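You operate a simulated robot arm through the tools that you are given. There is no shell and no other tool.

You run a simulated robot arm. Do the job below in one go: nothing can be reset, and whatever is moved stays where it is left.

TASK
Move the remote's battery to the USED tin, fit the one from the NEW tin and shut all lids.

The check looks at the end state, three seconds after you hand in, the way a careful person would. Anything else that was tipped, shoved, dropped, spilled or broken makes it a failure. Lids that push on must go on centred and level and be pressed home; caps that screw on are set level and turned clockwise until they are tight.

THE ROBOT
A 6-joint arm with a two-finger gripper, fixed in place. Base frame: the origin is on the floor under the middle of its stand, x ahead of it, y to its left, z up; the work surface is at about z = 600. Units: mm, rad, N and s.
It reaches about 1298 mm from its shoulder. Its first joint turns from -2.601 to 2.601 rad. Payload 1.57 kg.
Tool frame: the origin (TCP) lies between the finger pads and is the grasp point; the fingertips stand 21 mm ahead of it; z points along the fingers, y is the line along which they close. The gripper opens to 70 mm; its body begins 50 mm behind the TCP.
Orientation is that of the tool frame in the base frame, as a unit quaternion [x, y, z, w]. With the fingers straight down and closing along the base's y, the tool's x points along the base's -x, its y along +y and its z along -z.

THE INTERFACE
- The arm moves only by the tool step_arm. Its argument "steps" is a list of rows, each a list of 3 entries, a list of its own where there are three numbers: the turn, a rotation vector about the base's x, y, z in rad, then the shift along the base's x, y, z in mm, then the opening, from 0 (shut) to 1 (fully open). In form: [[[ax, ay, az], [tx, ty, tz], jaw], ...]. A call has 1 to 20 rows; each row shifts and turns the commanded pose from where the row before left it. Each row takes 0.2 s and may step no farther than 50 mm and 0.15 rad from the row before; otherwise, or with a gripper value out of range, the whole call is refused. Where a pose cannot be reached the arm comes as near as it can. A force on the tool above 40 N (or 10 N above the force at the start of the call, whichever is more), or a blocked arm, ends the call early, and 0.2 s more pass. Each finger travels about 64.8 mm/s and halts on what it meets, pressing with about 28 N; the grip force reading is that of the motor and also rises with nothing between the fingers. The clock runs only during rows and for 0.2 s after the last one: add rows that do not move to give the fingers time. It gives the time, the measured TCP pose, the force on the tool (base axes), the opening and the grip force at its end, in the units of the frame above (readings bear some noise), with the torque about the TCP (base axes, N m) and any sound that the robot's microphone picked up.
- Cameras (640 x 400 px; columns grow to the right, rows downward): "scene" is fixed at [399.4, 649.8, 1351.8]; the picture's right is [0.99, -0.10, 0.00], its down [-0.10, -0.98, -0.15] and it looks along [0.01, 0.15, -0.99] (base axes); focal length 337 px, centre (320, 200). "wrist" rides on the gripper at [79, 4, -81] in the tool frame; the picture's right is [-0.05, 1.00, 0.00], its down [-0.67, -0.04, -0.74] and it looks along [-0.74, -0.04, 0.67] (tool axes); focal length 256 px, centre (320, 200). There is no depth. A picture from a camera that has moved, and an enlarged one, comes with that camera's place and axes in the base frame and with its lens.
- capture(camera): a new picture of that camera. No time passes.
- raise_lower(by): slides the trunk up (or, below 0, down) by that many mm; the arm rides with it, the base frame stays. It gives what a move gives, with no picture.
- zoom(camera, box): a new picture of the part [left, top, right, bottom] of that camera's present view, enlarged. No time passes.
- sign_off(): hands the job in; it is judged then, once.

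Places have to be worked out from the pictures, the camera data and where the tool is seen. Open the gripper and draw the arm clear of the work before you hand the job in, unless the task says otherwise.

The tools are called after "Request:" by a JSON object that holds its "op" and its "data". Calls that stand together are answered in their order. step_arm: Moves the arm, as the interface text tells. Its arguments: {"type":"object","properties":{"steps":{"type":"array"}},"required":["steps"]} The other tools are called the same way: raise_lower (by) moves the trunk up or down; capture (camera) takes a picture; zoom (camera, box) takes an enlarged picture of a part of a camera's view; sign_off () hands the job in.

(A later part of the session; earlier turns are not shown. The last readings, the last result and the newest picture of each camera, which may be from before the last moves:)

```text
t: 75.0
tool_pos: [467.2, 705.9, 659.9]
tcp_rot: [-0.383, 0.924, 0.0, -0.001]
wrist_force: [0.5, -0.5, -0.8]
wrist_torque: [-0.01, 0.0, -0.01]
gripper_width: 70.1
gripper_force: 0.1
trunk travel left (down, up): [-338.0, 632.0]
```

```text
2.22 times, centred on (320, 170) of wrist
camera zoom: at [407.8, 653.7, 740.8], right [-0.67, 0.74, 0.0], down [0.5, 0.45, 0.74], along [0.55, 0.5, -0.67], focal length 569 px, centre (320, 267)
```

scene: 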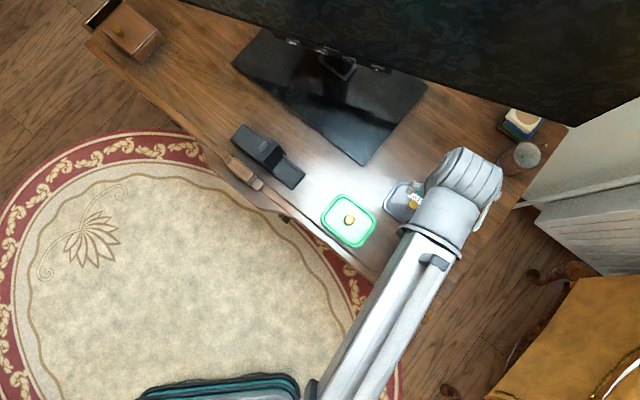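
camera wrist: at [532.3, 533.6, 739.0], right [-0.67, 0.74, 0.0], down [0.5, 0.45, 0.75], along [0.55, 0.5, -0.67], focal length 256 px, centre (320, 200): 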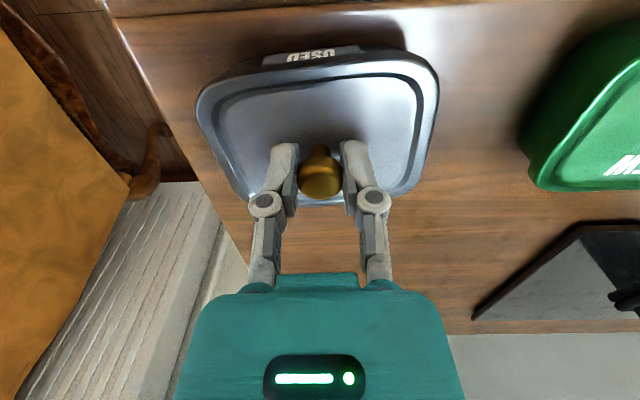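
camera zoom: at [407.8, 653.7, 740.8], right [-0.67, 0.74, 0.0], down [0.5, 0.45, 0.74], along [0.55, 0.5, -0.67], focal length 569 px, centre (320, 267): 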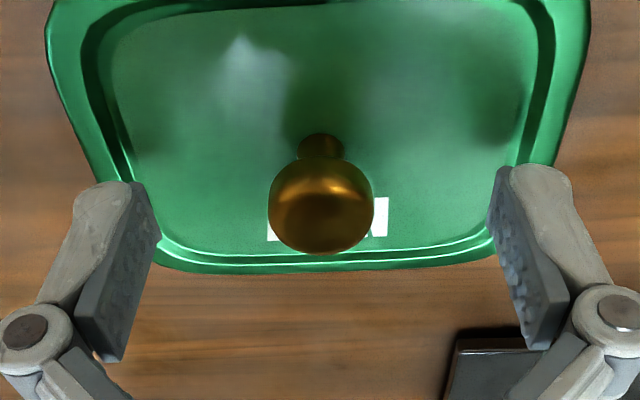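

Centred. I close on the NEW knob and then lift slightly.

Request:
{"op": "step_arm", "data": {"steps": [[[0, 0, 0], [0, 0, 0], 0.6], [[0, 0, 0], [0, 0, 0], 0.4], [[0, 0, 0], [0, 0, 0], 0.3], [[0, 0, 0], [0, 0, 0], 0.2], [[0, 0, 0], [0, 0, 0], 0.1], [[0, 0, 0], [0, 0, 0], 0.1]]}}

Request:
{"op": "zoom", "data": {"camera": "wrist", "box": [200, 80, 440, 260]}}

Request:
{"op": "raise_lower", "data": {"by": 5}}

Request:
{"op": "raise_lower", "data": {"by": 20}}

Request:
{"op": "capture", "data": {"camera": "wrist"}}

```text
t: 76.4
tool_pos: [466.8, 707.4, 659.3]
tcp_rot: [-0.383, 0.924, 0.001, 0.001]
wrist_force: [-0.4, 0.2, 2.0]
wrist_torque: [0.0, 0.0, 0.0]
gripper_width: 19.5
gripper_force: 28.2
trunk travel left (down, up): [-338.0, 632.0]
```

```text
2.22 times, centred on (320, 170) of wrist
camera zoom: at [407.8, 653.7, 740.9], right [-0.67, 0.74, 0.0], down [0.5, 0.45, 0.74], along [0.55, 0.5, -0.67], focal length 569 px, centre (320, 267)
```

zoom: 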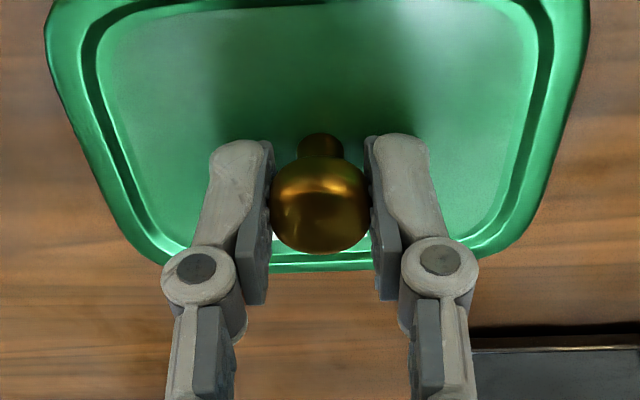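

```text
t: 76.9
tool_pos: [467.2, 707.0, 665.0]
tcp_rot: [-0.382, 0.924, -0.001, 0.001]
wrist_force: [0.1, -0.7, -0.1]
wrist_torque: [0.01, 0.0, 0.01]
gripper_width: 19.2
gripper_force: 28.1
trunk travel left (down, up): [-343.0, 627.0]
heard: snap
```

```text
t: 77.6
tool_pos: [466.9, 706.6, 684.4]
tcp_rot: [-0.383, 0.924, 0.0, 0.001]
wrist_force: [-0.5, 0.1, -0.2]
wrist_torque: [0.01, 0.0, 0.02]
gripper_width: 19.2
gripper_force: 28.2
trunk travel left (down, up): [-363.0, 607.0]
```

```text
taken
camera wrist: at [407.8, 653.8, 765.8], right [-0.67, 0.74, 0.0], down [0.5, 0.45, 0.74], along [0.55, 0.5, -0.67], focal length 256 px, centre (320, 200)
```

wrist: 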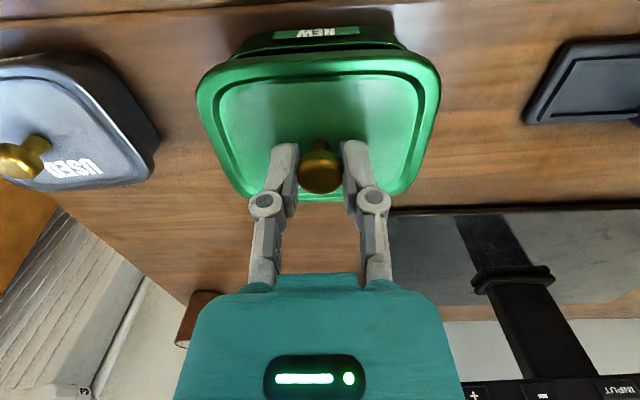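

The NEW lid released with a snap and is up; its seat is recorded at camera (407.8, 653.7). I carry it to the same free parking spot.

Request:
{"op": "raise_lower", "data": {"by": 25}}

Request:
{"op": "step_arm", "data": {"steps": [[[0, 0, 0], [17.8, 2.5, 0], 0.1], [[0, 0, 0], [17.8, 2.5, 0], 0.1], [[0, 0, 0], [17.8, 2.5, 0], 0.1], [[0, 0, 0], [17.8, 2.5, 0], 0.1], [[0, 0, 0], [17.8, 2.5, 0], 0.1], [[0, 0, 0], [17.8, 2.5, 0], 0.1], [[0, 0, 0], [17.8, 2.5, 0], 0.1], [[0, 0, 0], [17.8, 2.5, 0], 0.1], [[0, 0, 0], [0, 0, 0], 0.1]]}}

Request:
{"op": "raise_lower", "data": {"by": -62}}

Request:
{"op": "capture", "data": {"camera": "wrist"}}

```text
t: 78.3
tool_pos: [467.9, 707.2, 709.9]
tcp_rot: [-0.382, 0.924, 0.0, 0.0]
wrist_force: [0.1, 0.6, -1.4]
wrist_torque: [-0.03, 0.04, -0.02]
gripper_width: 19.4
gripper_force: 28.6
trunk travel left (down, up): [-388.0, 582.0]
```

```text
t: 80.3
tool_pos: [609.8, 724.6, 710.5]
tcp_rot: [-0.382, 0.924, 0.0, 0.0]
wrist_force: [-0.1, -0.4, -0.1]
wrist_torque: [0.01, 0.03, 0.04]
gripper_width: 19.1
gripper_force: 27.5
trunk travel left (down, up): [-388.0, 582.0]
```

```text
t: 81.3
tool_pos: [609.6, 724.8, 648.0]
tcp_rot: [-0.382, 0.924, 0.0, 0.001]
wrist_force: [-0.2, 0.0, -0.2]
wrist_torque: [-0.01, 0.01, 0.01]
gripper_width: 19.2
gripper_force: 28.0
trunk travel left (down, up): [-326.0, 644.0]
```

```text
taken
camera wrist: at [550.0, 672.3, 728.8], right [-0.67, 0.74, 0.0], down [0.5, 0.45, 0.74], along [0.55, 0.5, -0.67], focal length 256 px, centre (320, 200)
```

wrist: 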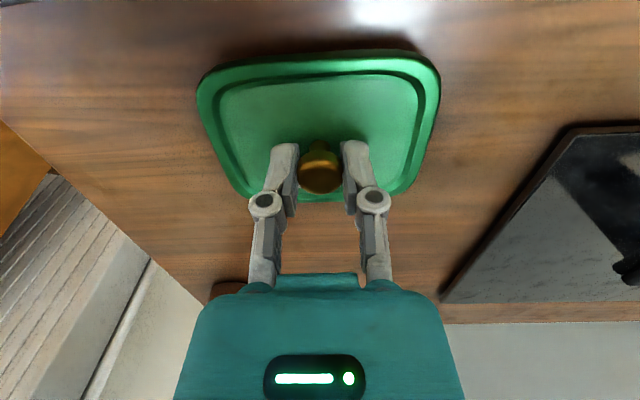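

The lid is over clear table at TCP 648, and touch-down is expected near 634. I lower in steps.

Request:
{"op": "raise_lower", "data": {"by": -11}}

Request:
{"op": "raise_lower", "data": {"by": -2}}

Request:
{"op": "raise_lower", "data": {"by": -1.5}}

```text
t: 81.9
tool_pos: [609.5, 724.5, 636.5]
tcp_rot: [-0.383, 0.924, 0.0, 0.0]
wrist_force: [-0.2, -0.6, -1.0]
wrist_torque: [-0.02, 0.03, -0.02]
gripper_width: 19.3
gripper_force: 28.3
trunk travel left (down, up): [-315.0, 655.0]
```

```text
t: 82.5
tool_pos: [608.5, 725.0, 634.0]
tcp_rot: [-0.383, 0.924, 0.0, 0.0]
wrist_force: [0.1, 0.9, 0.0]
wrist_torque: [-0.03, -0.03, -0.03]
gripper_width: 19.2
gripper_force: 27.6
trunk travel left (down, up): [-313.0, 657.0]
```

```text
t: 83.0
tool_pos: [609.0, 724.7, 633.8]
tcp_rot: [-0.383, 0.924, 0.001, 0.001]
wrist_force: [2.1, 1.8, 10.7]
wrist_torque: [-0.02, 0.05, 0.05]
gripper_width: 19.4
gripper_force: 28.0
trunk travel left (down, up): [-311.0, 659.0]
```

Touched down. I release the lid, note the exact pose, and raise.

Request:
{"op": "step_arm", "data": {"steps": [[[0, 0, 0], [0, 0, 0], 0.3], [[0, 0, 0], [0, 0, 0], 0.4], [[0, 0, 0], [0, 0, 0], 0.5], [[0, 0, 0], [0, 0, 0], 0.5]]}}

Request:
{"op": "zoom", "data": {"camera": "wrist", "box": [200, 80, 440, 260]}}

Request:
{"op": "raise_lower", "data": {"by": 85}}

Request:
{"op": "capture", "data": {"camera": "wrist"}}

```text
t: 84.0
tool_pos: [608.5, 725.7, 633.7]
tcp_rot: [-0.382, 0.924, -0.001, 0.0]
wrist_force: [0.6, 0.0, 0.2]
wrist_torque: [0.02, 0.04, 0.01]
gripper_width: 35.0
gripper_force: 0.1
trunk travel left (down, up): [-311.0, 659.0]
```

```text
2.22 times, centred on (320, 170) of wrist
camera zoom: at [550.0, 672.3, 714.3], right [-0.67, 0.74, 0.0], down [0.5, 0.45, 0.74], along [0.55, 0.5, -0.67], focal length 569 px, centre (320, 267)
```

zoom: 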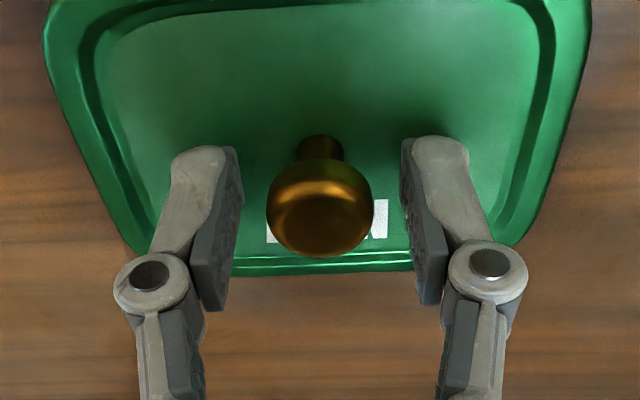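

```text
t: 85.2
tool_pos: [609.2, 725.8, 718.1]
tcp_rot: [-0.384, 0.923, 0.0, 0.001]
wrist_force: [0.2, -1.1, -0.7]
wrist_torque: [0.0, 0.03, -0.01]
gripper_width: 35.1
gripper_force: 0.1
trunk travel left (down, up): [-396.0, 574.0]
```

```text
taken
camera wrist: at [550.0, 672.3, 799.2], right [-0.67, 0.74, 0.0], down [0.5, 0.45, 0.74], along [0.55, 0.5, -0.67], focal length 256 px, centre (320, 200)
```

wrist: 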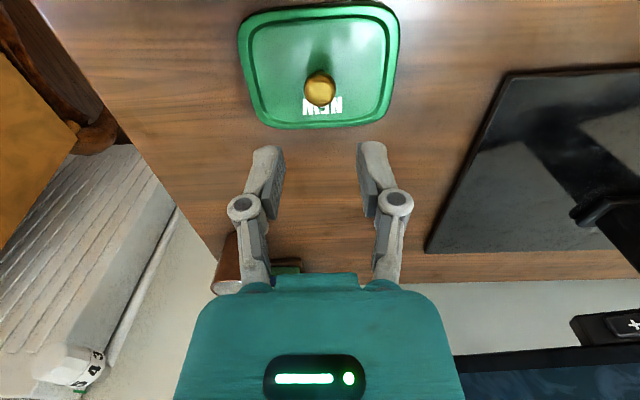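

The NEW lid is parked (TCP (608.7, 725.3)). I go over the NEW tin to see its battery.

Request:
{"op": "step_arm", "data": {"steps": [[[0, 0, 0], [-35.5, -4.65, 0], 0.5], [[0, 0, 0], [-35.5, -4.65, 0], 0.5], [[0, 0, 0], [-35.5, -4.65, 0], 0.5], [[0, 0, 0], [-35.5, -4.65, 0], 0.5], [[0, 0, 0], [0, 0, 0], 0.5]]}}

Request:
{"op": "capture", "data": {"camera": "wrist"}}

Request:
{"op": "zoom", "data": {"camera": "wrist", "box": [200, 0, 440, 170]}}

Request:
{"op": "capture", "data": {"camera": "scene"}}

```text
t: 86.4
tool_pos: [466.9, 707.3, 719.5]
tcp_rot: [-0.382, 0.924, 0.0, -0.001]
wrist_force: [0.3, -0.3, 0.2]
wrist_torque: [0.01, -0.01, -0.01]
gripper_width: 34.9
gripper_force: 0.0
trunk travel left (down, up): [-396.0, 574.0]
```

```text
taken
camera wrist: at [407.2, 653.7, 799.4], right [-0.67, 0.74, 0.0], down [0.5, 0.45, 0.74], along [0.55, 0.5, -0.67], focal length 256 px, centre (320, 200)
```

wrist: 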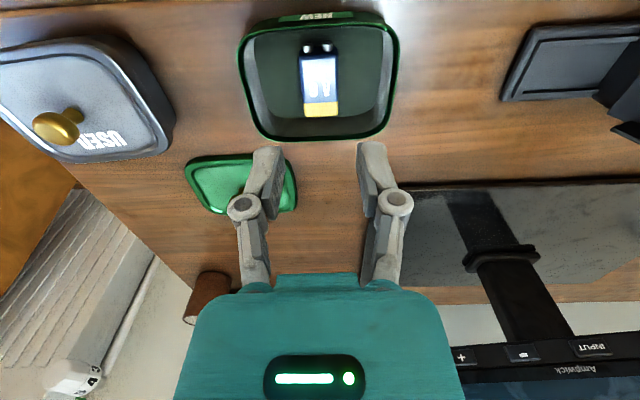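

```text
2.35 times, centred on (320, 85) of wrist
camera zoom: at [407.2, 653.7, 799.4], right [-0.67, 0.74, 0.0], down [0.5, 0.45, 0.74], along [0.55, 0.5, -0.67], focal length 602 px, centre (320, 471)
```

zoom: 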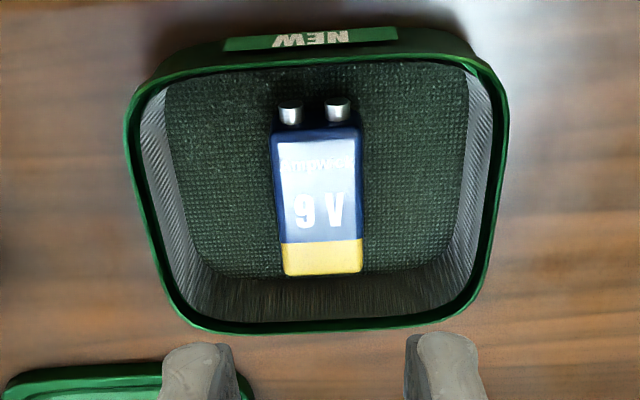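

```text
taken
```

scene: 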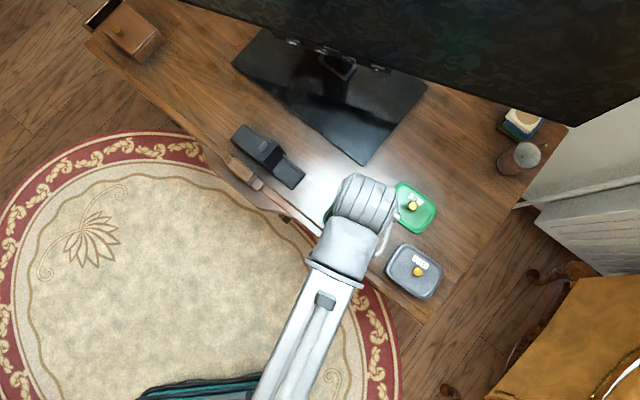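

The new battery lies label-up across the tin, with terminals toward the robot. I zoom hard on it to see terminals and polarity.

Request:
{"op": "zoom", "data": {"camera": "wrist", "box": [290, 30, 350, 125]}}

Request:
{"op": "zoom", "data": {"camera": "wrist", "box": [295, 30, 345, 70]}}

```text
4.21 times, centred on (320, 78) of wrist
camera zoom: at [407.2, 653.7, 799.4], right [-0.67, 0.74, 0.0], down [0.5, 0.45, 0.74], along [0.55, 0.5, -0.67], focal length 1078 px, centre (320, 716)
```

zoom: 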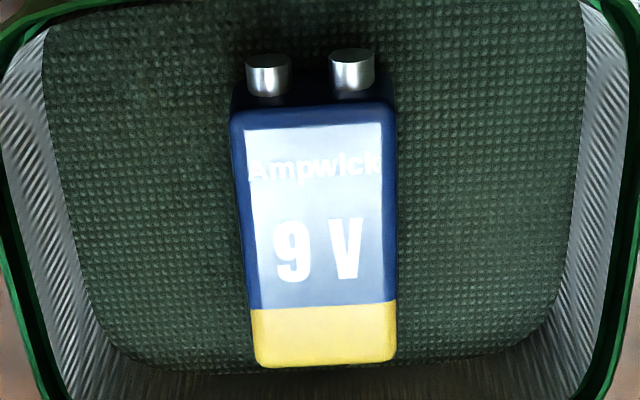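

```text
10.00 times, centred on (320, 50) of wrist
camera zoom: at [407.2, 653.7, 799.4], right [-0.67, 0.74, 0.0], down [0.5, 0.45, 0.74], along [0.55, 0.5, -0.67], focal length 2560 px, centre (320, 1700)
```

zoom: 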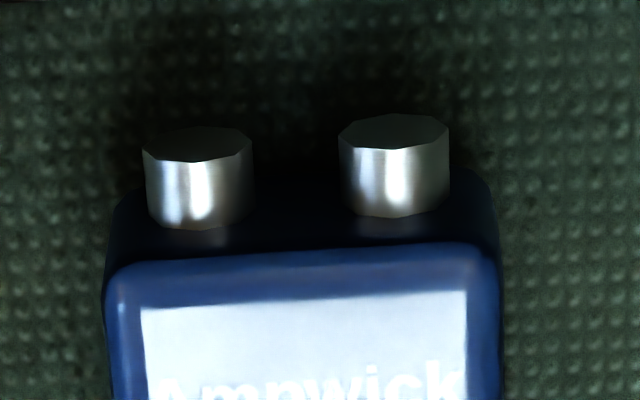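

The new battery's axis is exactly across the tin, centred near (468.9, 709.5), with terminals toward the robot. To insert it with terminals toward the hinge using the proven yaw (+135°, camera away from the flap), I need to grip it at yaw +225°, so I test whether that is reachable up here.

Request:
{"op": "raise_lower", "data": {"by": 30}}

Request:
{"op": "step_arm", "data": {"steps": [[[0, 0, 0.1496], [0, 0, 0], 0.6], [[0, 0, 0.1496], [0, 0, 0], 0.6], [[0, 0, 0.1496], [0, 0, 0], 0.6], [[0, 0, 0.1496], [0, 0, 0], 0.6], [[0, 0, 0.1496], [0, 0, 0], 0.6], [[0, 0, 0.1496], [0, 0, 0], 0.6], [[0, 0, 0.1496], [0, 0, 0], 0.6], [[0, 0, 0.1496], [0, 0, 0], 0.6], [[0, 0, 0.1496], [0, 0, 0], 0.6], [[0, 0, 0.1496], [0, 0, 0], 0.6], [[0, 0, 0.1496], [0, 0, 0], 0.6], [[0, 0, 0.1496], [0, 0, 0], 0.6], [[0, 0, 0.1496], [0, 0, 0], 0.6], [[0, 0, 0.1496], [0, 0, 0], 0.6], [[0, 0, 0.1496], [0, 0, 0], 0.6], [[0, 0, 0.1496], [0, 0, 0], 0.6], [[0, 0, 0.1496], [0, 0, 0], 0.6], [[0, 0, 0.1496], [0, 0, 0], 0.6], [[0, 0, 0.1496], [0, 0, 0], 0.6], [[0, 0, 0.1496], [0, 0, 0], 0.6]]}}

Request:
{"op": "capture", "data": {"camera": "wrist"}}

```text
t: 87.1
tool_pos: [467.8, 707.0, 747.9]
tcp_rot: [-0.383, 0.924, -0.001, -0.001]
wrist_force: [-0.9, 1.1, 0.1]
wrist_torque: [0.02, -0.01, -0.01]
gripper_width: 35.0
gripper_force: 0.0
trunk travel left (down, up): [-426.0, 544.0]
```

```text
t: 91.3
tool_pos: [466.5, 706.4, 747.7]
tcp_rot: [0.949, 0.314, 0.0, 0.0]
wrist_force: [0.4, -0.2, -0.1]
wrist_torque: [0.02, 0.0, 0.0]
gripper_width: 42.1
gripper_force: 0.1
trunk travel left (down, up): [-426.0, 544.0]
```

```text
taken
camera wrist: at [532.6, 750.9, 829.3], right [0.55, -0.83, 0.0], down [-0.56, -0.37, 0.74], along [-0.62, -0.41, -0.67], focal length 256 px, centre (320, 200)
```

wrist: 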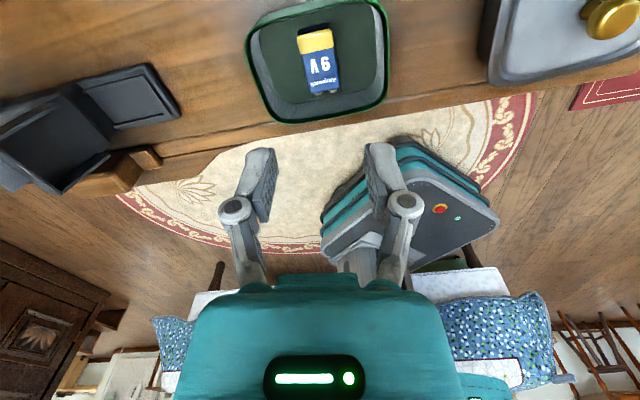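

The yaw is reachable. From here I can also see the remote compartment from another side, so I zoom on it for contacts or markings.

Request:
{"op": "zoom", "data": {"camera": "wrist", "box": [0, 40, 200, 210]}}

Request:
{"op": "step_arm", "data": {"steps": [[[0, 0, 0.1496], [3, 4, 0], 0.6], [[0, 0, 0], [0, 0, 0], 0.6]]}}

Request:
{"op": "zoom", "data": {"camera": "wrist", "box": [220, 0, 420, 140]}}

```text
2.35 times, centred on (100, 125) of wrist
camera zoom: at [532.6, 750.9, 829.3], right [0.55, -0.83, 0.0], down [-0.56, -0.37, 0.74], along [-0.62, -0.41, -0.67], focal length 602 px, centre (838, 376)
```

zoom: 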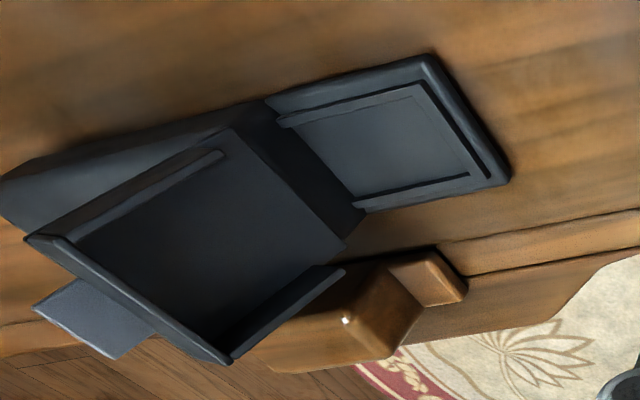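

```text
t: 91.9
tool_pos: [469.7, 710.9, 748.3]
tcp_rot: [0.923, 0.384, 0.0, -0.001]
wrist_force: [0.0, -0.2, -0.3]
wrist_torque: [-0.01, 0.0, -0.01]
gripper_width: 42.0
gripper_force: 0.0
trunk travel left (down, up): [-426.0, 544.0]
```

```text
2.86 times, centred on (320, 70) of wrist
camera zoom: at [528.6, 764.4, 829.3], right [0.67, -0.74, 0.0], down [-0.5, -0.45, 0.74], along [-0.55, -0.5, -0.67], focal length 731 px, centre (320, 571)
```

zoom: 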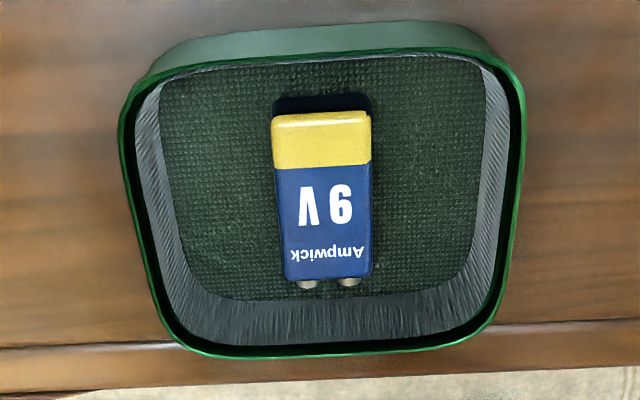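

The new battery's centre triangulates to (468.5, 708.6) with its top near z = 618. I tilt 0.3 rad (body leaning away from the terminals, as in the remote), shift to the grip point and lower most of the way.

Request:
{"op": "step_arm", "data": {"steps": [[[-0.106, 0.106, 0], [1.5, 0.9, 0], 0.65], [[-0.106, 0.106, 0], [1.6, 0.9, 0], 0.65], [[0, 0, 0], [0, 0, 0], 0.65], [[0, 0, 0], [0, 0, 0], 0.65]]}}

Request:
{"op": "raise_lower", "data": {"by": -85}}

Request:
{"op": "capture", "data": {"camera": "wrist"}}

Request:
{"op": "zoom", "data": {"camera": "wrist", "box": [220, 0, 420, 220]}}

```text
t: 92.9
tool_pos: [472.7, 712.0, 756.4]
tcp_rot: [0.913, 0.378, -0.138, 0.058]
wrist_force: [-0.3, 0.1, 0.0]
wrist_torque: [-0.03, -0.01, -0.02]
gripper_width: 45.5
gripper_force: 0.1
out of reach, approached as far as the arm can: row 2
trunk travel left (down, up): [-426.0, 544.0]
```

```text
t: 94.1
tool_pos: [473.2, 712.3, 671.8]
tcp_rot: [0.914, 0.378, -0.137, 0.057]
wrist_force: [-1.0, 0.2, 0.3]
wrist_torque: [-0.02, -0.02, -0.01]
gripper_width: 45.7
gripper_force: 0.0
trunk travel left (down, up): [-341.0, 629.0]
```

```text
taken
camera wrist: at [545.9, 780.5, 725.6], right [0.67, -0.74, 0.02], down [-0.32, -0.27, 0.91], along [-0.67, -0.61, -0.42], focal length 256 px, centre (320, 200)
```

wrist: 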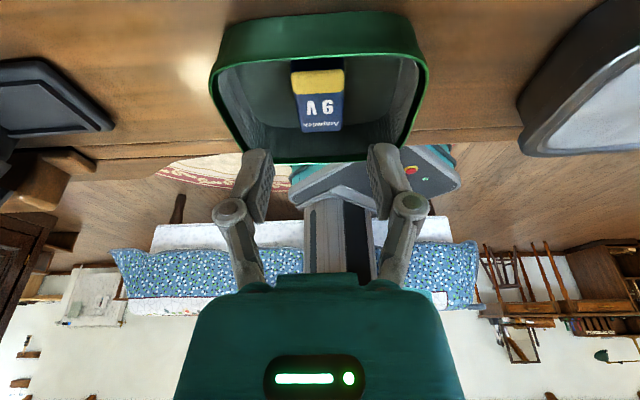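

```text
1.82 times, centred on (320, 110) of wrist
camera zoom: at [545.9, 780.5, 725.6], right [0.67, -0.74, 0.02], down [-0.32, -0.27, 0.91], along [-0.67, -0.61, -0.42], focal length 465 px, centre (320, 364)
```

zoom: 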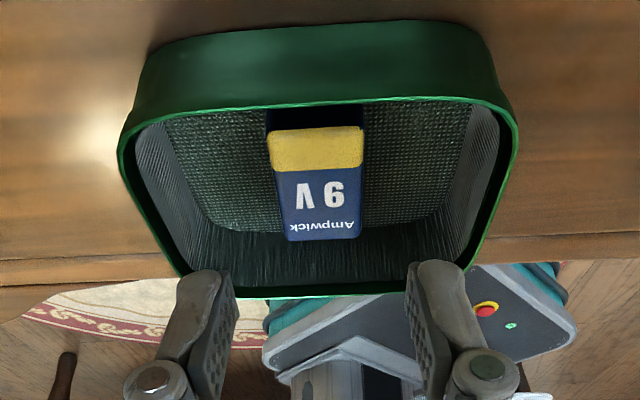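

The tips line up over the battery within about half a millimetre. I nudge and lower the rest in two stages.

Request:
{"op": "step_arm", "data": {"steps": [[[0, 0, 0], [0.1, -0.6, 0], 0.65], [[0, 0, 0], [0, 0, 0], 0.65]]}}

Request:
{"op": "raise_lower", "data": {"by": -26}}

Request:
{"op": "zoom", "data": {"camera": "wrist", "box": [220, 40, 420, 260]}}

Request:
{"op": "zoom", "data": {"camera": "scene", "box": [290, 160, 420, 260]}}

```text
t: 94.7
tool_pos: [472.4, 710.7, 671.3]
tcp_rot: [0.914, 0.378, -0.138, 0.058]
wrist_force: [-0.8, 0.0, 0.8]
wrist_torque: [0.02, 0.01, 0.02]
gripper_width: 45.6
gripper_force: 0.0
trunk travel left (down, up): [-341.0, 629.0]
```

```text
t: 95.5
tool_pos: [472.8, 712.8, 646.2]
tcp_rot: [0.914, 0.379, -0.137, 0.058]
wrist_force: [0.0, -0.5, -0.1]
wrist_torque: [0.01, -0.02, -0.05]
gripper_width: 45.6
gripper_force: 0.0
trunk travel left (down, up): [-315.0, 655.0]
```

```text
1.82 times, centred on (320, 150) of wrist
camera zoom: at [546.0, 779.6, 699.5], right [0.67, -0.74, 0.02], down [-0.32, -0.27, 0.91], along [-0.67, -0.61, -0.42], focal length 465 px, centre (320, 291)
```

zoom: 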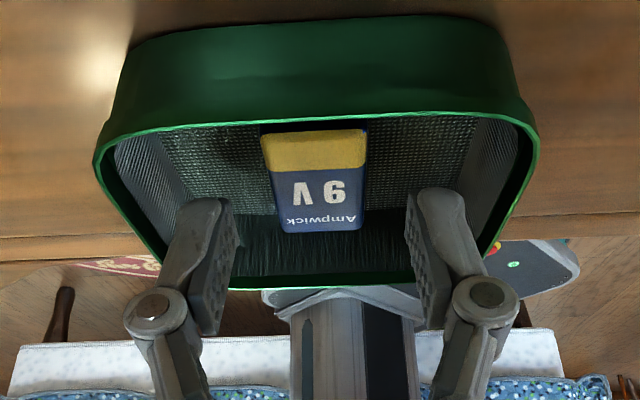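

```text
4.00 times, centred on (355, 210) of scene
camera zoom: at [399.4, 649.8, 1351.8], right [0.99, -0.1, 0.0], down [-0.1, -0.98, -0.15], along [0.01, 0.15, -0.99], focal length 1347 px, centre (180, 160)
```

zoom: 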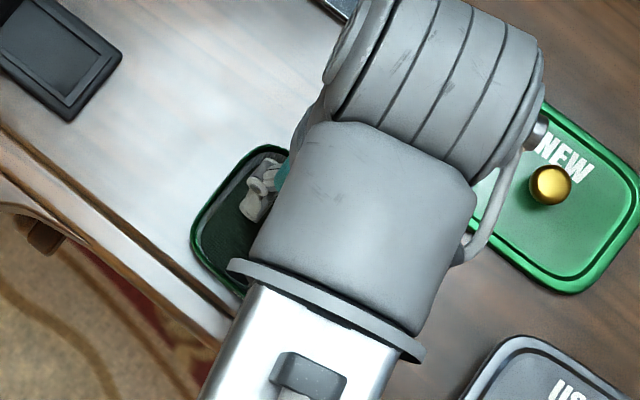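

Alignment holds. I lower 14 mm so the tips reach about 8 mm over the floor, then close.

Request:
{"op": "raise_lower", "data": {"by": -9}}

Request:
{"op": "raise_lower", "data": {"by": -5}}

Request:
{"op": "zoom", "data": {"camera": "wrist", "box": [220, 60, 420, 280]}}

```text
t: 96.0
tool_pos: [472.9, 711.4, 636.1]
tcp_rot: [0.914, 0.379, -0.137, 0.057]
wrist_force: [-0.9, 0.4, 0.1]
wrist_torque: [0.01, 0.01, -0.01]
gripper_width: 45.4
gripper_force: 0.1
trunk travel left (down, up): [-306.0, 664.0]
```

```text
t: 96.6
tool_pos: [472.6, 711.6, 631.8]
tcp_rot: [0.914, 0.378, -0.138, 0.057]
wrist_force: [-0.2, 0.2, -0.1]
wrist_torque: [-0.02, 0.0, 0.03]
gripper_width: 45.6
gripper_force: 0.0
trunk travel left (down, up): [-301.0, 669.0]
```

```text
1.82 times, centred on (320, 170) of wrist
camera zoom: at [546.0, 779.6, 685.5], right [0.67, -0.74, 0.02], down [-0.32, -0.27, 0.91], along [-0.67, -0.61, -0.42], focal length 465 px, centre (320, 254)
```

zoom: 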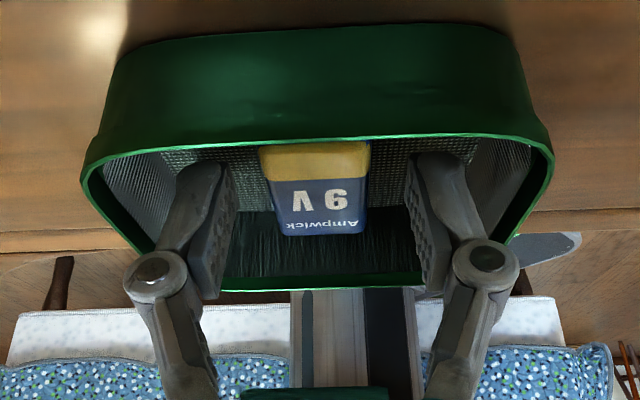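

The battery's place in view matches the old one's grip almost exactly. I close on it.

Request:
{"op": "step_arm", "data": {"steps": [[[0, 0, 0], [0, 0, 0], 0.6], [[0, 0, 0], [0, 0, 0], 0.5], [[0, 0, 0], [0, 0, 0], 0.43], [[0, 0, 0], [0, 0, 0], 0.38], [[0, 0, 0], [0, 0, 0], 0.33], [[0, 0, 0], [0, 0, 0], 0.2], [[0, 0, 0], [0, 0, 0], 0.2]]}}

Request:
{"op": "raise_lower", "data": {"by": 8}}

Request:
{"op": "zoom", "data": {"camera": "wrist", "box": [220, 60, 420, 280]}}

```text
t: 98.2
tool_pos: [472.4, 712.2, 631.8]
tcp_rot: [0.914, 0.378, -0.137, 0.057]
wrist_force: [-0.2, 0.1, 0.8]
wrist_torque: [-0.02, 0.01, 0.03]
gripper_width: 25.6
gripper_force: 28.0
trunk travel left (down, up): [-301.0, 669.0]
```

```text
t: 98.7
tool_pos: [472.4, 711.9, 639.2]
tcp_rot: [0.913, 0.379, -0.137, 0.057]
wrist_force: [-0.5, 0.8, -1.4]
wrist_torque: [-0.01, 0.01, 0.0]
gripper_width: 25.7
gripper_force: 27.7
trunk travel left (down, up): [-309.0, 661.0]
```

```text
1.82 times, centred on (320, 170) of wrist
camera zoom: at [546.0, 779.7, 693.5], right [0.67, -0.74, 0.02], down [-0.32, -0.27, 0.91], along [-0.67, -0.61, -0.42], focal length 465 px, centre (320, 254)
```

zoom: 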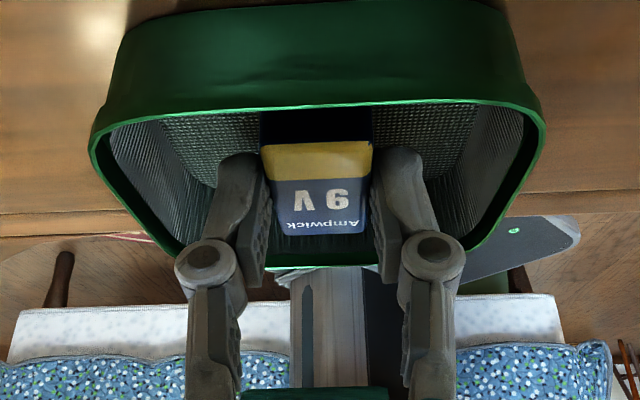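

The new battery is held firmly at 25.6 mm. I raise well clear of the tin and re-inspect how it sits in the grip.

Request:
{"op": "raise_lower", "data": {"by": 85}}

Request:
{"op": "zoom", "data": {"camera": "wrist", "box": [220, 60, 420, 280]}}

Request:
{"op": "capture", "data": {"camera": "scene"}}

```text
t: 100.0
tool_pos: [473.3, 711.6, 725.1]
tcp_rot: [0.914, 0.378, -0.137, 0.057]
wrist_force: [-0.1, 0.0, -0.8]
wrist_torque: [0.03, 0.02, 0.0]
gripper_width: 25.8
gripper_force: 27.7
trunk travel left (down, up): [-394.0, 576.0]
```

```text
1.82 times, centred on (320, 170) of wrist
camera zoom: at [546.0, 779.7, 778.5], right [0.67, -0.74, 0.02], down [-0.32, -0.27, 0.91], along [-0.67, -0.61, -0.42], focal length 465 px, centre (320, 254)
```

zoom: 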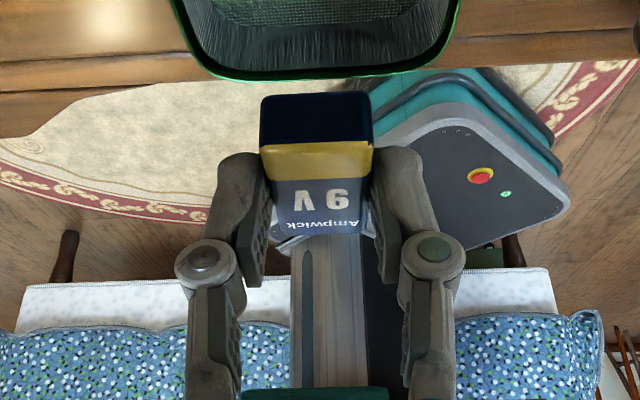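

```text
taken
```

scene: 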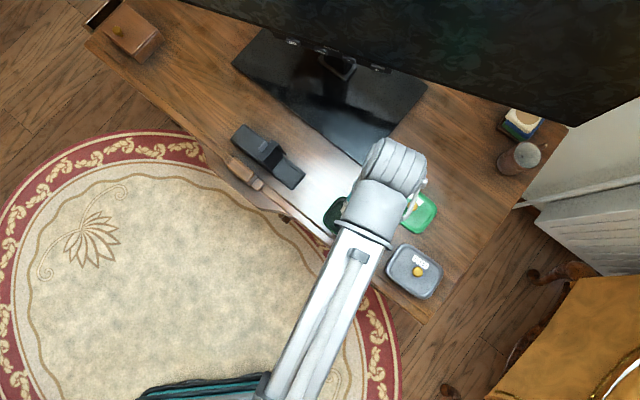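

I zoom tighter on the held battery to measure its pitch and position against the old one.

Request:
{"op": "zoom", "data": {"camera": "wrist", "box": [275, 95, 365, 200]}}

```text
3.81 times, centred on (320, 148) of wrist
camera zoom: at [546.0, 779.7, 778.5], right [0.67, -0.74, 0.02], down [-0.32, -0.27, 0.91], along [-0.67, -0.61, -0.42], focal length 975 px, centre (320, 400)
```

zoom: 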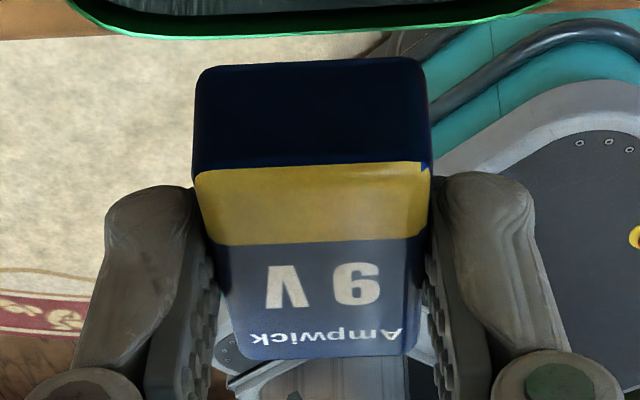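

The battery is level, its centre about 7 mm ahead of the TCP toward the terminals. I swing −90° about vertical while carrying it over the remote, staying above the flap.

Request:
{"op": "step_arm", "data": {"steps": [[[0, 0, -0.1428], [-11.5, 10.4, 0], 0.2], [[0, 0, -0.1428], [-11.5, 10.4, 0], 0.2], [[0, 0, -0.1428], [-11.5, 10.4, 0], 0.2], [[0, 0, -0.1428], [-11.5, 10.4, 0], 0.2], [[0, 0, -0.1428], [-11.5, 10.4, 0], 0.2], [[0, 0, -0.1428], [-11.5, 10.4, 0], 0.2], [[0, 0, -0.1428], [-11.5, 10.4, 0], 0.2], [[0, 0, -0.1428], [-11.5, 10.4, 0], 0.2], [[0, 0, -0.1428], [-11.5, 10.4, 0], 0.2], [[0, 0, -0.1428], [-11.5, 10.4, 0], 0.2], [[0, 0, -0.1428], [-11.5, 10.4, 0], 0.2], [[0, 0, 0], [0, 0, 0], 0.2], [[0, 0, 0], [0, 0, 0], 0.2]]}}

Request:
{"op": "capture", "data": {"camera": "wrist"}}

Request:
{"op": "zoom", "data": {"camera": "wrist", "box": [240, 0, 400, 200]}}

Request:
{"op": "capture", "data": {"camera": "scene"}}

```text
t: 102.8
tool_pos: [346.6, 826.1, 724.3]
tcp_rot: [0.914, -0.379, -0.137, -0.058]
wrist_force: [-0.5, 0.5, -0.4]
wrist_torque: [0.0, 0.0, 0.03]
gripper_width: 25.8
gripper_force: 28.3
trunk travel left (down, up): [-394.0, 576.0]
```

```text
taken
camera wrist: at [413.4, 752.9, 778.5], right [-0.74, -0.67, 0.02], down [-0.27, 0.32, 0.91], along [-0.61, 0.67, -0.42], focal length 256 px, centre (320, 200)
```

wrist: 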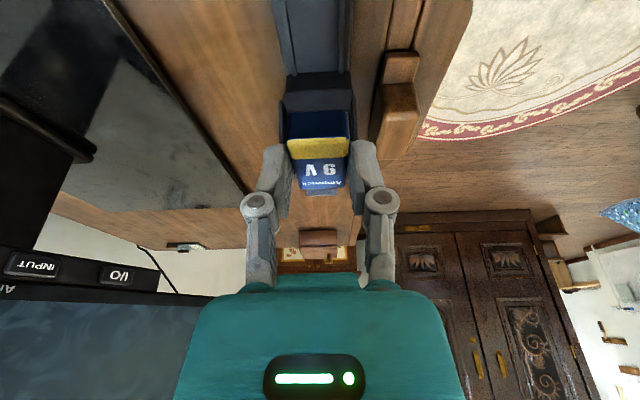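

```text
2.00 times, centred on (320, 100) of wrist
camera zoom: at [413.4, 752.9, 778.5], right [-0.74, -0.67, 0.02], down [-0.27, 0.32, 0.91], along [-0.61, 0.67, -0.42], focal length 512 px, centre (320, 400)
```

zoom: 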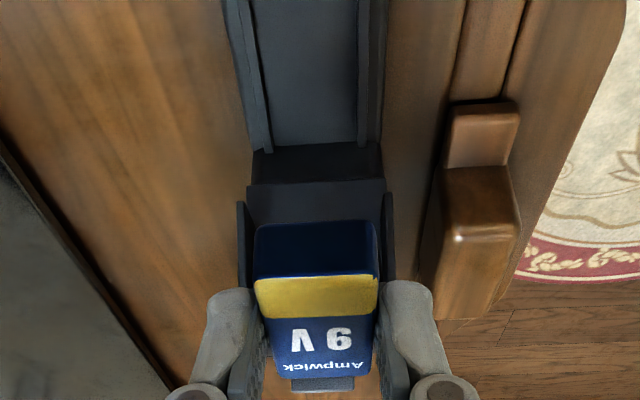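

```text
taken
```

scene: 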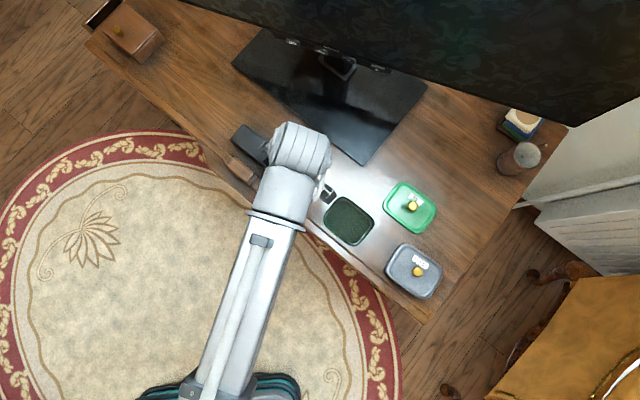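

Everything is lined up roughly; I correct the lateral and axial offset to the old battery's place, and lower toward the compartment.

Request:
{"op": "step_arm", "data": {"steps": [[[0, 0, 0], [-0.15, 1.85, 0], 0.2], [[0, 0, 0], [0, 0, 0], 0.2], [[0, 0, 0], [0, 0, 0], 0.2]]}}

Request:
{"op": "raise_lower", "data": {"by": -70}}

Request:
{"op": "capture", "data": {"camera": "wrist"}}

Request:
{"op": "zoom", "data": {"camera": "wrist", "box": [250, 20, 390, 200]}}

```text
t: 103.5
tool_pos: [346.2, 828.6, 724.6]
tcp_rot: [0.914, -0.378, -0.138, -0.057]
wrist_force: [0.4, -0.1, -0.6]
wrist_torque: [0.0, 0.04, 0.03]
gripper_width: 25.6
gripper_force: 28.5
trunk travel left (down, up): [-394.0, 576.0]
```

```text
t: 104.6
tool_pos: [346.1, 827.6, 653.9]
tcp_rot: [0.913, -0.379, -0.137, -0.057]
wrist_force: [0.0, -0.7, 0.1]
wrist_torque: [0.02, -0.02, -0.03]
gripper_width: 25.7
gripper_force: 27.7
trunk travel left (down, up): [-324.0, 646.0]
heard: click
```

```text
taken
camera wrist: at [413.4, 754.9, 708.5], right [-0.74, -0.67, 0.02], down [-0.27, 0.32, 0.91], along [-0.61, 0.67, -0.42], focal length 256 px, centre (320, 200)
```

wrist: 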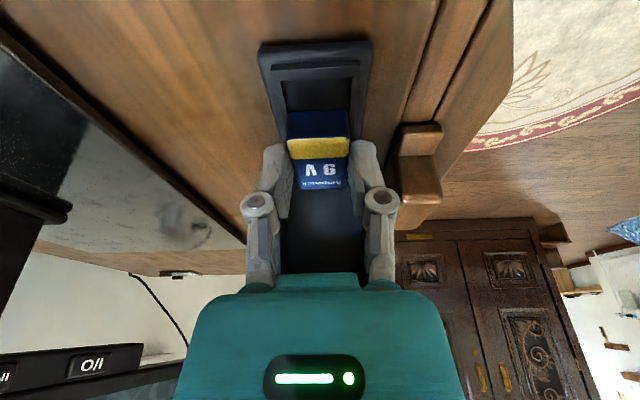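

```text
2.22 times, centred on (320, 110) of wrist
camera zoom: at [413.4, 754.9, 708.5], right [-0.74, -0.67, 0.02], down [-0.27, 0.32, 0.91], along [-0.61, 0.67, -0.42], focal length 569 px, centre (320, 400)
```

zoom: 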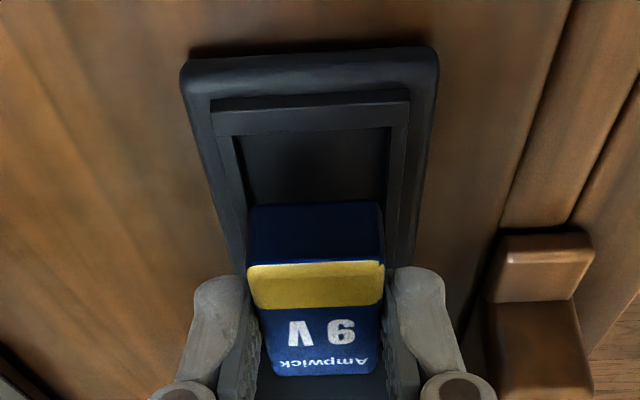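

A faint click was heard on the way down though no force remains. I check the flap and battery from the scene camera and zoom on the wrist view before going on.

Request:
{"op": "zoom", "data": {"camera": "scene", "box": [225, 105, 345, 205]}}

Request:
{"op": "zoom", "data": {"camera": "wrist", "box": [260, 130, 380, 280]}}

```text
4.00 times, centred on (285, 155) of scene
camera zoom: at [399.4, 649.8, 1351.8], right [0.99, -0.1, 0.0], down [-0.1, -0.98, -0.15], along [0.01, 0.15, -0.99], focal length 1347 px, centre (460, 380)
```

zoom: 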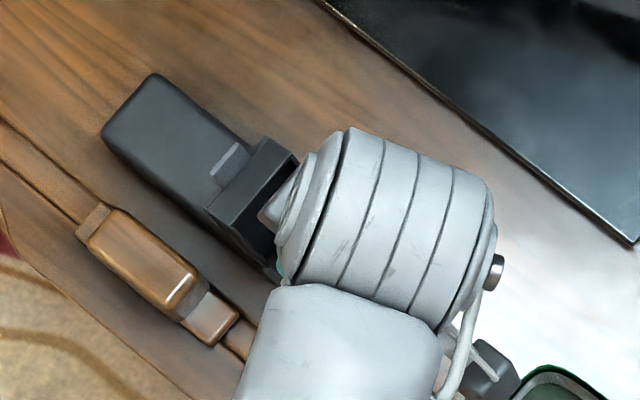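

```text
2.67 times, centred on (320, 205) of wrist
camera zoom: at [413.4, 754.9, 708.5], right [-0.74, -0.67, 0.02], down [-0.27, 0.32, 0.91], along [-0.61, 0.67, -0.42], focal length 683 px, centre (320, 187)
```

zoom: 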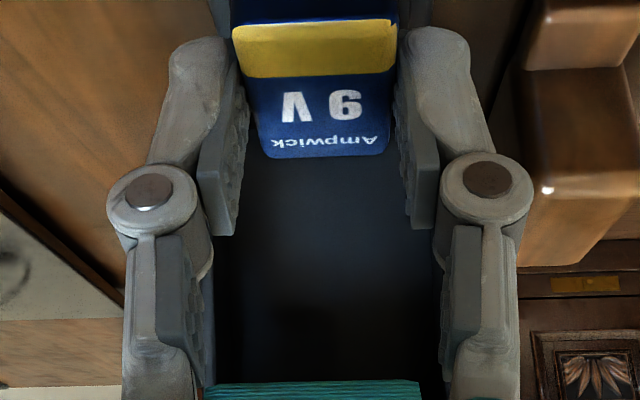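

The flap is unchanged, and the cavity (about 32 mm wide) leaves a few millimetres around the battery. I lower further, watching force.

Request:
{"op": "raise_lower", "data": {"by": -8}}

Request:
{"op": "zoom", "data": {"camera": "wrist", "box": [250, 40, 390, 220]}}

Request:
{"op": "raise_lower", "data": {"by": -5}}

Request:
{"op": "zoom", "data": {"camera": "wrist", "box": [250, 40, 390, 220]}}

```text
t: 105.2
tool_pos: [346.2, 828.0, 646.8]
tcp_rot: [0.914, -0.379, -0.137, -0.057]
wrist_force: [-0.9, 0.6, -0.4]
wrist_torque: [-0.02, -0.03, 0.03]
gripper_width: 25.6
gripper_force: 27.9
trunk travel left (down, up): [-316.0, 654.0]
```

```text
2.22 times, centred on (320, 130) of wrist
camera zoom: at [413.4, 754.9, 700.5], right [-0.74, -0.67, 0.02], down [-0.27, 0.32, 0.91], along [-0.61, 0.67, -0.42], focal length 569 px, centre (320, 356)
```

zoom: 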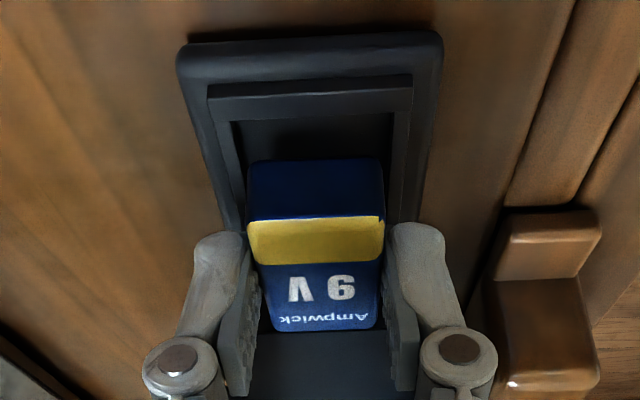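

```text
t: 105.7
tool_pos: [346.3, 827.7, 641.2]
tcp_rot: [0.914, -0.378, -0.137, -0.056]
wrist_force: [-0.3, -0.2, 0.2]
wrist_torque: [-0.01, 0.0, -0.01]
gripper_width: 25.6
gripper_force: 27.8
trunk travel left (down, up): [-311.0, 659.0]
```

```text
2.22 times, centred on (320, 130) of wrist
camera zoom: at [413.4, 754.9, 695.5], right [-0.74, -0.67, 0.02], down [-0.27, 0.32, 0.91], along [-0.61, 0.67, -0.42], focal length 569 px, centre (320, 356)
```

zoom: 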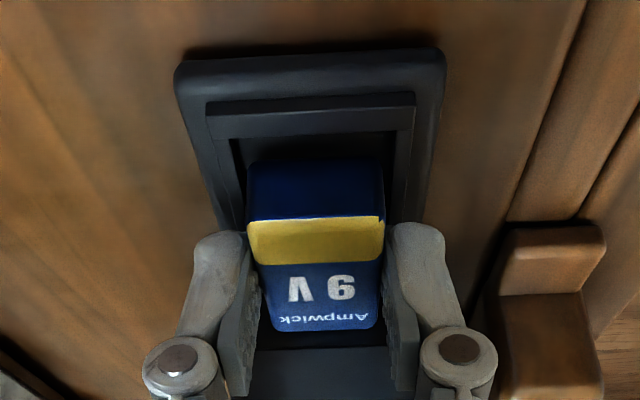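

The battery is still clear all round with no force. I continue down in small steps toward the expected seat height (TCP ≈ 635).

Request:
{"op": "raise_lower", "data": {"by": -2}}

Request:
{"op": "raise_lower", "data": {"by": -1.5}}

Request:
{"op": "zoom", "data": {"camera": "wrist", "box": [250, 40, 390, 220]}}

```text
t: 106.3
tool_pos: [347.0, 828.7, 639.5]
tcp_rot: [0.914, -0.378, -0.137, -0.056]
wrist_force: [-0.1, -0.5, -1.4]
wrist_torque: [-0.01, 0.03, -0.01]
gripper_width: 25.7
gripper_force: 28.4
trunk travel left (down, up): [-309.0, 661.0]
```

```text
t: 106.8
tool_pos: [346.8, 829.4, 637.9]
tcp_rot: [0.913, -0.379, -0.137, -0.057]
wrist_force: [0.0, 0.4, -1.2]
wrist_torque: [-0.02, 0.01, 0.02]
gripper_width: 25.7
gripper_force: 27.2
trunk travel left (down, up): [-308.0, 662.0]
```

```text
2.22 times, centred on (320, 130) of wrist
camera zoom: at [413.4, 754.9, 692.0], right [-0.74, -0.67, 0.02], down [-0.27, 0.32, 0.91], along [-0.61, 0.67, -0.42], focal length 569 px, centre (320, 356)
```

zoom: 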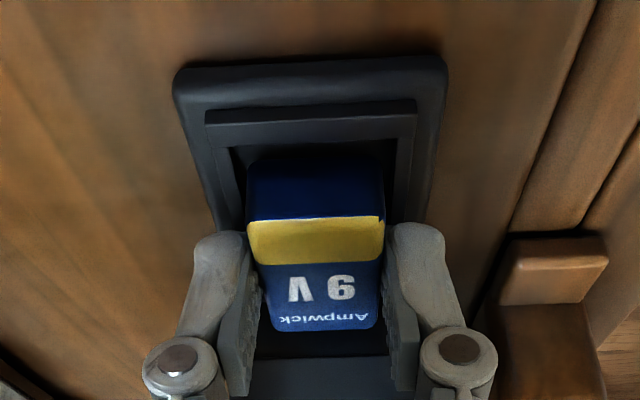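

Still free, and the battery's end clears the end wall. I go on in 1 mm steps.

Request:
{"op": "raise_lower", "data": {"by": -1}}

Request:
{"op": "raise_lower", "data": {"by": -1}}

Request:
{"op": "raise_lower", "data": {"by": -1}}

Request:
{"op": "zoom", "data": {"camera": "wrist", "box": [250, 40, 390, 220]}}

```text
t: 107.3
tool_pos: [345.6, 829.1, 638.0]
tcp_rot: [0.913, -0.379, -0.137, -0.057]
wrist_force: [0.2, 0.0, 1.6]
wrist_torque: [0.08, 0.06, 0.0]
gripper_width: 25.4
gripper_force: 28.0
trunk travel left (down, up): [-307.0, 663.0]
```

```text
t: 107.8
tool_pos: [345.6, 828.5, 636.3]
tcp_rot: [0.913, -0.378, -0.139, -0.057]
wrist_force: [0.6, 0.6, 6.8]
wrist_torque: [0.18, 0.13, -0.02]
gripper_width: 25.7
gripper_force: 28.5
trunk travel left (down, up): [-306.0, 664.0]
heard: click
```

```text
t: 108.3
tool_pos: [344.6, 827.8, 636.3]
tcp_rot: [0.913, -0.378, -0.138, -0.058]
wrist_force: [0.5, 1.0, 13.4]
wrist_torque: [0.34, 0.3, -0.05]
gripper_width: 25.4
gripper_force: 27.9
trunk travel left (down, up): [-305.0, 665.0]
```

```text
2.22 times, centred on (320, 130) of wrist
camera zoom: at [413.2, 754.5, 690.0], right [-0.74, -0.67, 0.01], down [-0.27, 0.32, 0.91], along [-0.61, 0.67, -0.42], focal length 569 px, centre (320, 356)
```

zoom: 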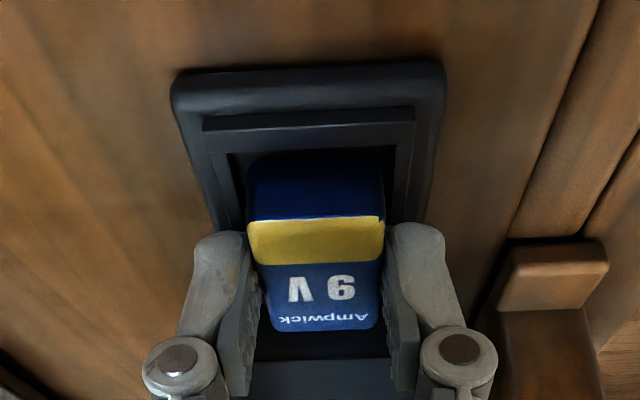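

Contact came within 0.7 mm of the expected seat height, at the terminal end (about 34 mm ahead). I release so it can settle, and then look.

Request:
{"op": "step_arm", "data": {"steps": [[[0, 0, 0], [0, 0, 0], 0.4], [[0, 0, 0], [0, 0, 0], 0.45], [[0, 0, 0], [0, 0, 0], 0.5], [[0, 0, 0], [0, 0, 0], 0.5]]}}

Request:
{"op": "zoom", "data": {"camera": "wrist", "box": [250, 40, 390, 220]}}

Request:
{"op": "raise_lower", "data": {"by": 22}}

Request:
{"op": "zoom", "data": {"camera": "wrist", "box": [250, 40, 390, 220]}}

```text
t: 109.3
tool_pos: [346.5, 827.0, 634.9]
tcp_rot: [0.914, -0.378, -0.138, -0.057]
wrist_force: [-0.8, -0.5, 0.0]
wrist_torque: [0.0, 0.01, -0.04]
gripper_width: 35.0
gripper_force: 0.2
trunk travel left (down, up): [-305.0, 665.0]
```

```text
2.22 times, centred on (320, 130) of wrist
camera zoom: at [413.4, 754.9, 689.1], right [-0.74, -0.67, 0.02], down [-0.27, 0.32, 0.91], along [-0.61, 0.67, -0.42], focal length 569 px, centre (320, 356)
```

zoom: 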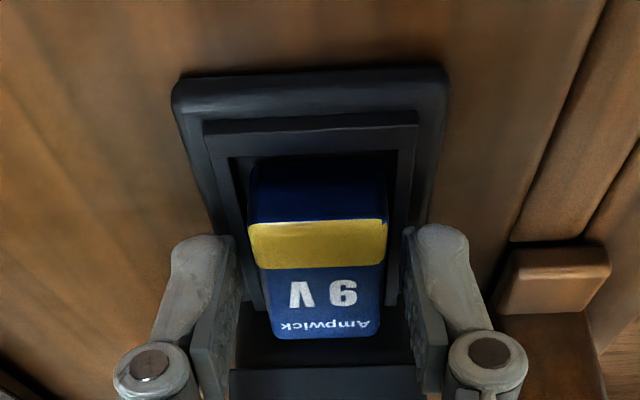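

```text
t: 110.0
tool_pos: [345.4, 827.7, 656.7]
tcp_rot: [0.914, -0.379, -0.137, -0.057]
wrist_force: [-0.2, 0.4, 0.4]
wrist_torque: [-0.01, -0.02, -0.01]
gripper_width: 35.0
gripper_force: 0.0
trunk travel left (down, up): [-327.0, 643.0]
```

```text
2.22 times, centred on (320, 130) of wrist
camera zoom: at [413.4, 754.9, 711.1], right [-0.74, -0.67, 0.02], down [-0.27, 0.32, 0.91], along [-0.61, 0.67, -0.42], focal length 569 px, centre (320, 356)
```

zoom: 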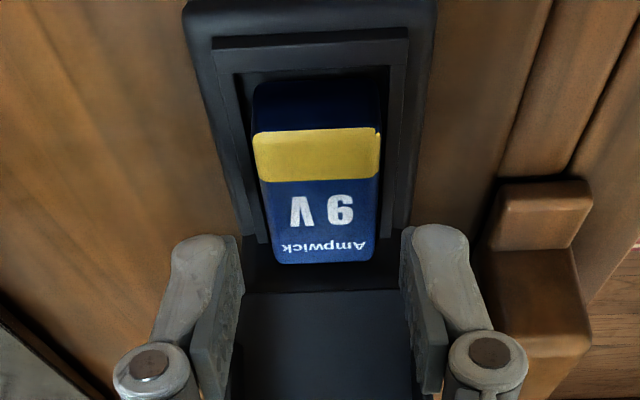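

The battery settled level at the same height as the old one (top near 624), but sits about 2.5 mm nearer the hinge than the old one did, with a visible gap at the end wall. I re-grip it gently and slide it 2 mm back toward the end wall.

Request:
{"op": "raise_lower", "data": {"by": -20.5}}

Request:
{"op": "step_arm", "data": {"steps": [[[0, 0, 0], [0, 0, 0], 0.45], [[0, 0, 0], [0, 0, 0], 0.4], [[0, 0, 0], [0, 0, 0], 0.36], [[0, 0, 0], [0, 0, 0], 0.33], [[0, 0, 0], [0, 0, 0], 0.33]]}}

Request:
{"op": "step_arm", "data": {"steps": [[[0, 0, 0], [0.7, -0.7, 0], 0.33], [[0, 0, 0], [0.7, -0.7, 0], 0.33], [[0, 0, 0], [0, 0, 0], 0.33]]}}

Request:
{"op": "zoom", "data": {"camera": "wrist", "box": [250, 40, 390, 220]}}

```text
t: 110.7
tool_pos: [346.0, 828.0, 636.0]
tcp_rot: [0.914, -0.378, -0.137, -0.057]
wrist_force: [0.1, -0.3, -0.1]
wrist_torque: [-0.02, 0.03, -0.02]
gripper_width: 34.9
gripper_force: 0.1
trunk travel left (down, up): [-306.0, 664.0]
```

```text
t: 111.8
tool_pos: [346.4, 827.8, 636.5]
tcp_rot: [0.913, -0.379, -0.137, -0.057]
wrist_force: [-0.2, -0.5, 0.7]
wrist_torque: [0.01, -0.01, -0.01]
gripper_width: 25.6
gripper_force: 28.4
trunk travel left (down, up): [-306.0, 664.0]
```

```text
t: 112.7
tool_pos: [347.4, 827.9, 636.6]
tcp_rot: [0.913, -0.379, -0.137, -0.058]
wrist_force: [-0.6, 0.1, 0.5]
wrist_torque: [0.0, 0.01, -0.01]
gripper_width: 25.6
gripper_force: 28.6
trunk travel left (down, up): [-306.0, 664.0]
```

```text
2.22 times, centred on (320, 130) of wrist
camera zoom: at [414.9, 753.5, 690.6], right [-0.74, -0.67, 0.02], down [-0.27, 0.32, 0.91], along [-0.61, 0.67, -0.42], focal length 569 px, centre (320, 356)
```

zoom: 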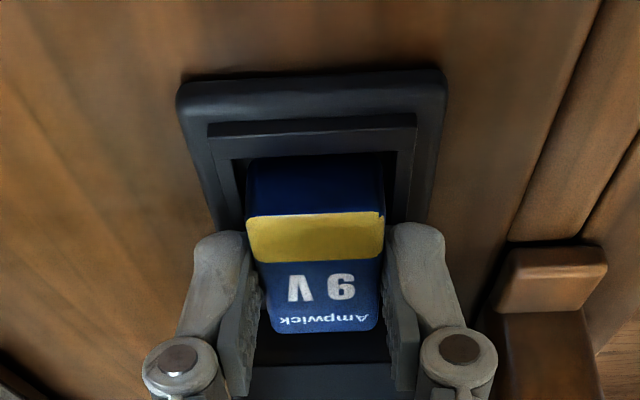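

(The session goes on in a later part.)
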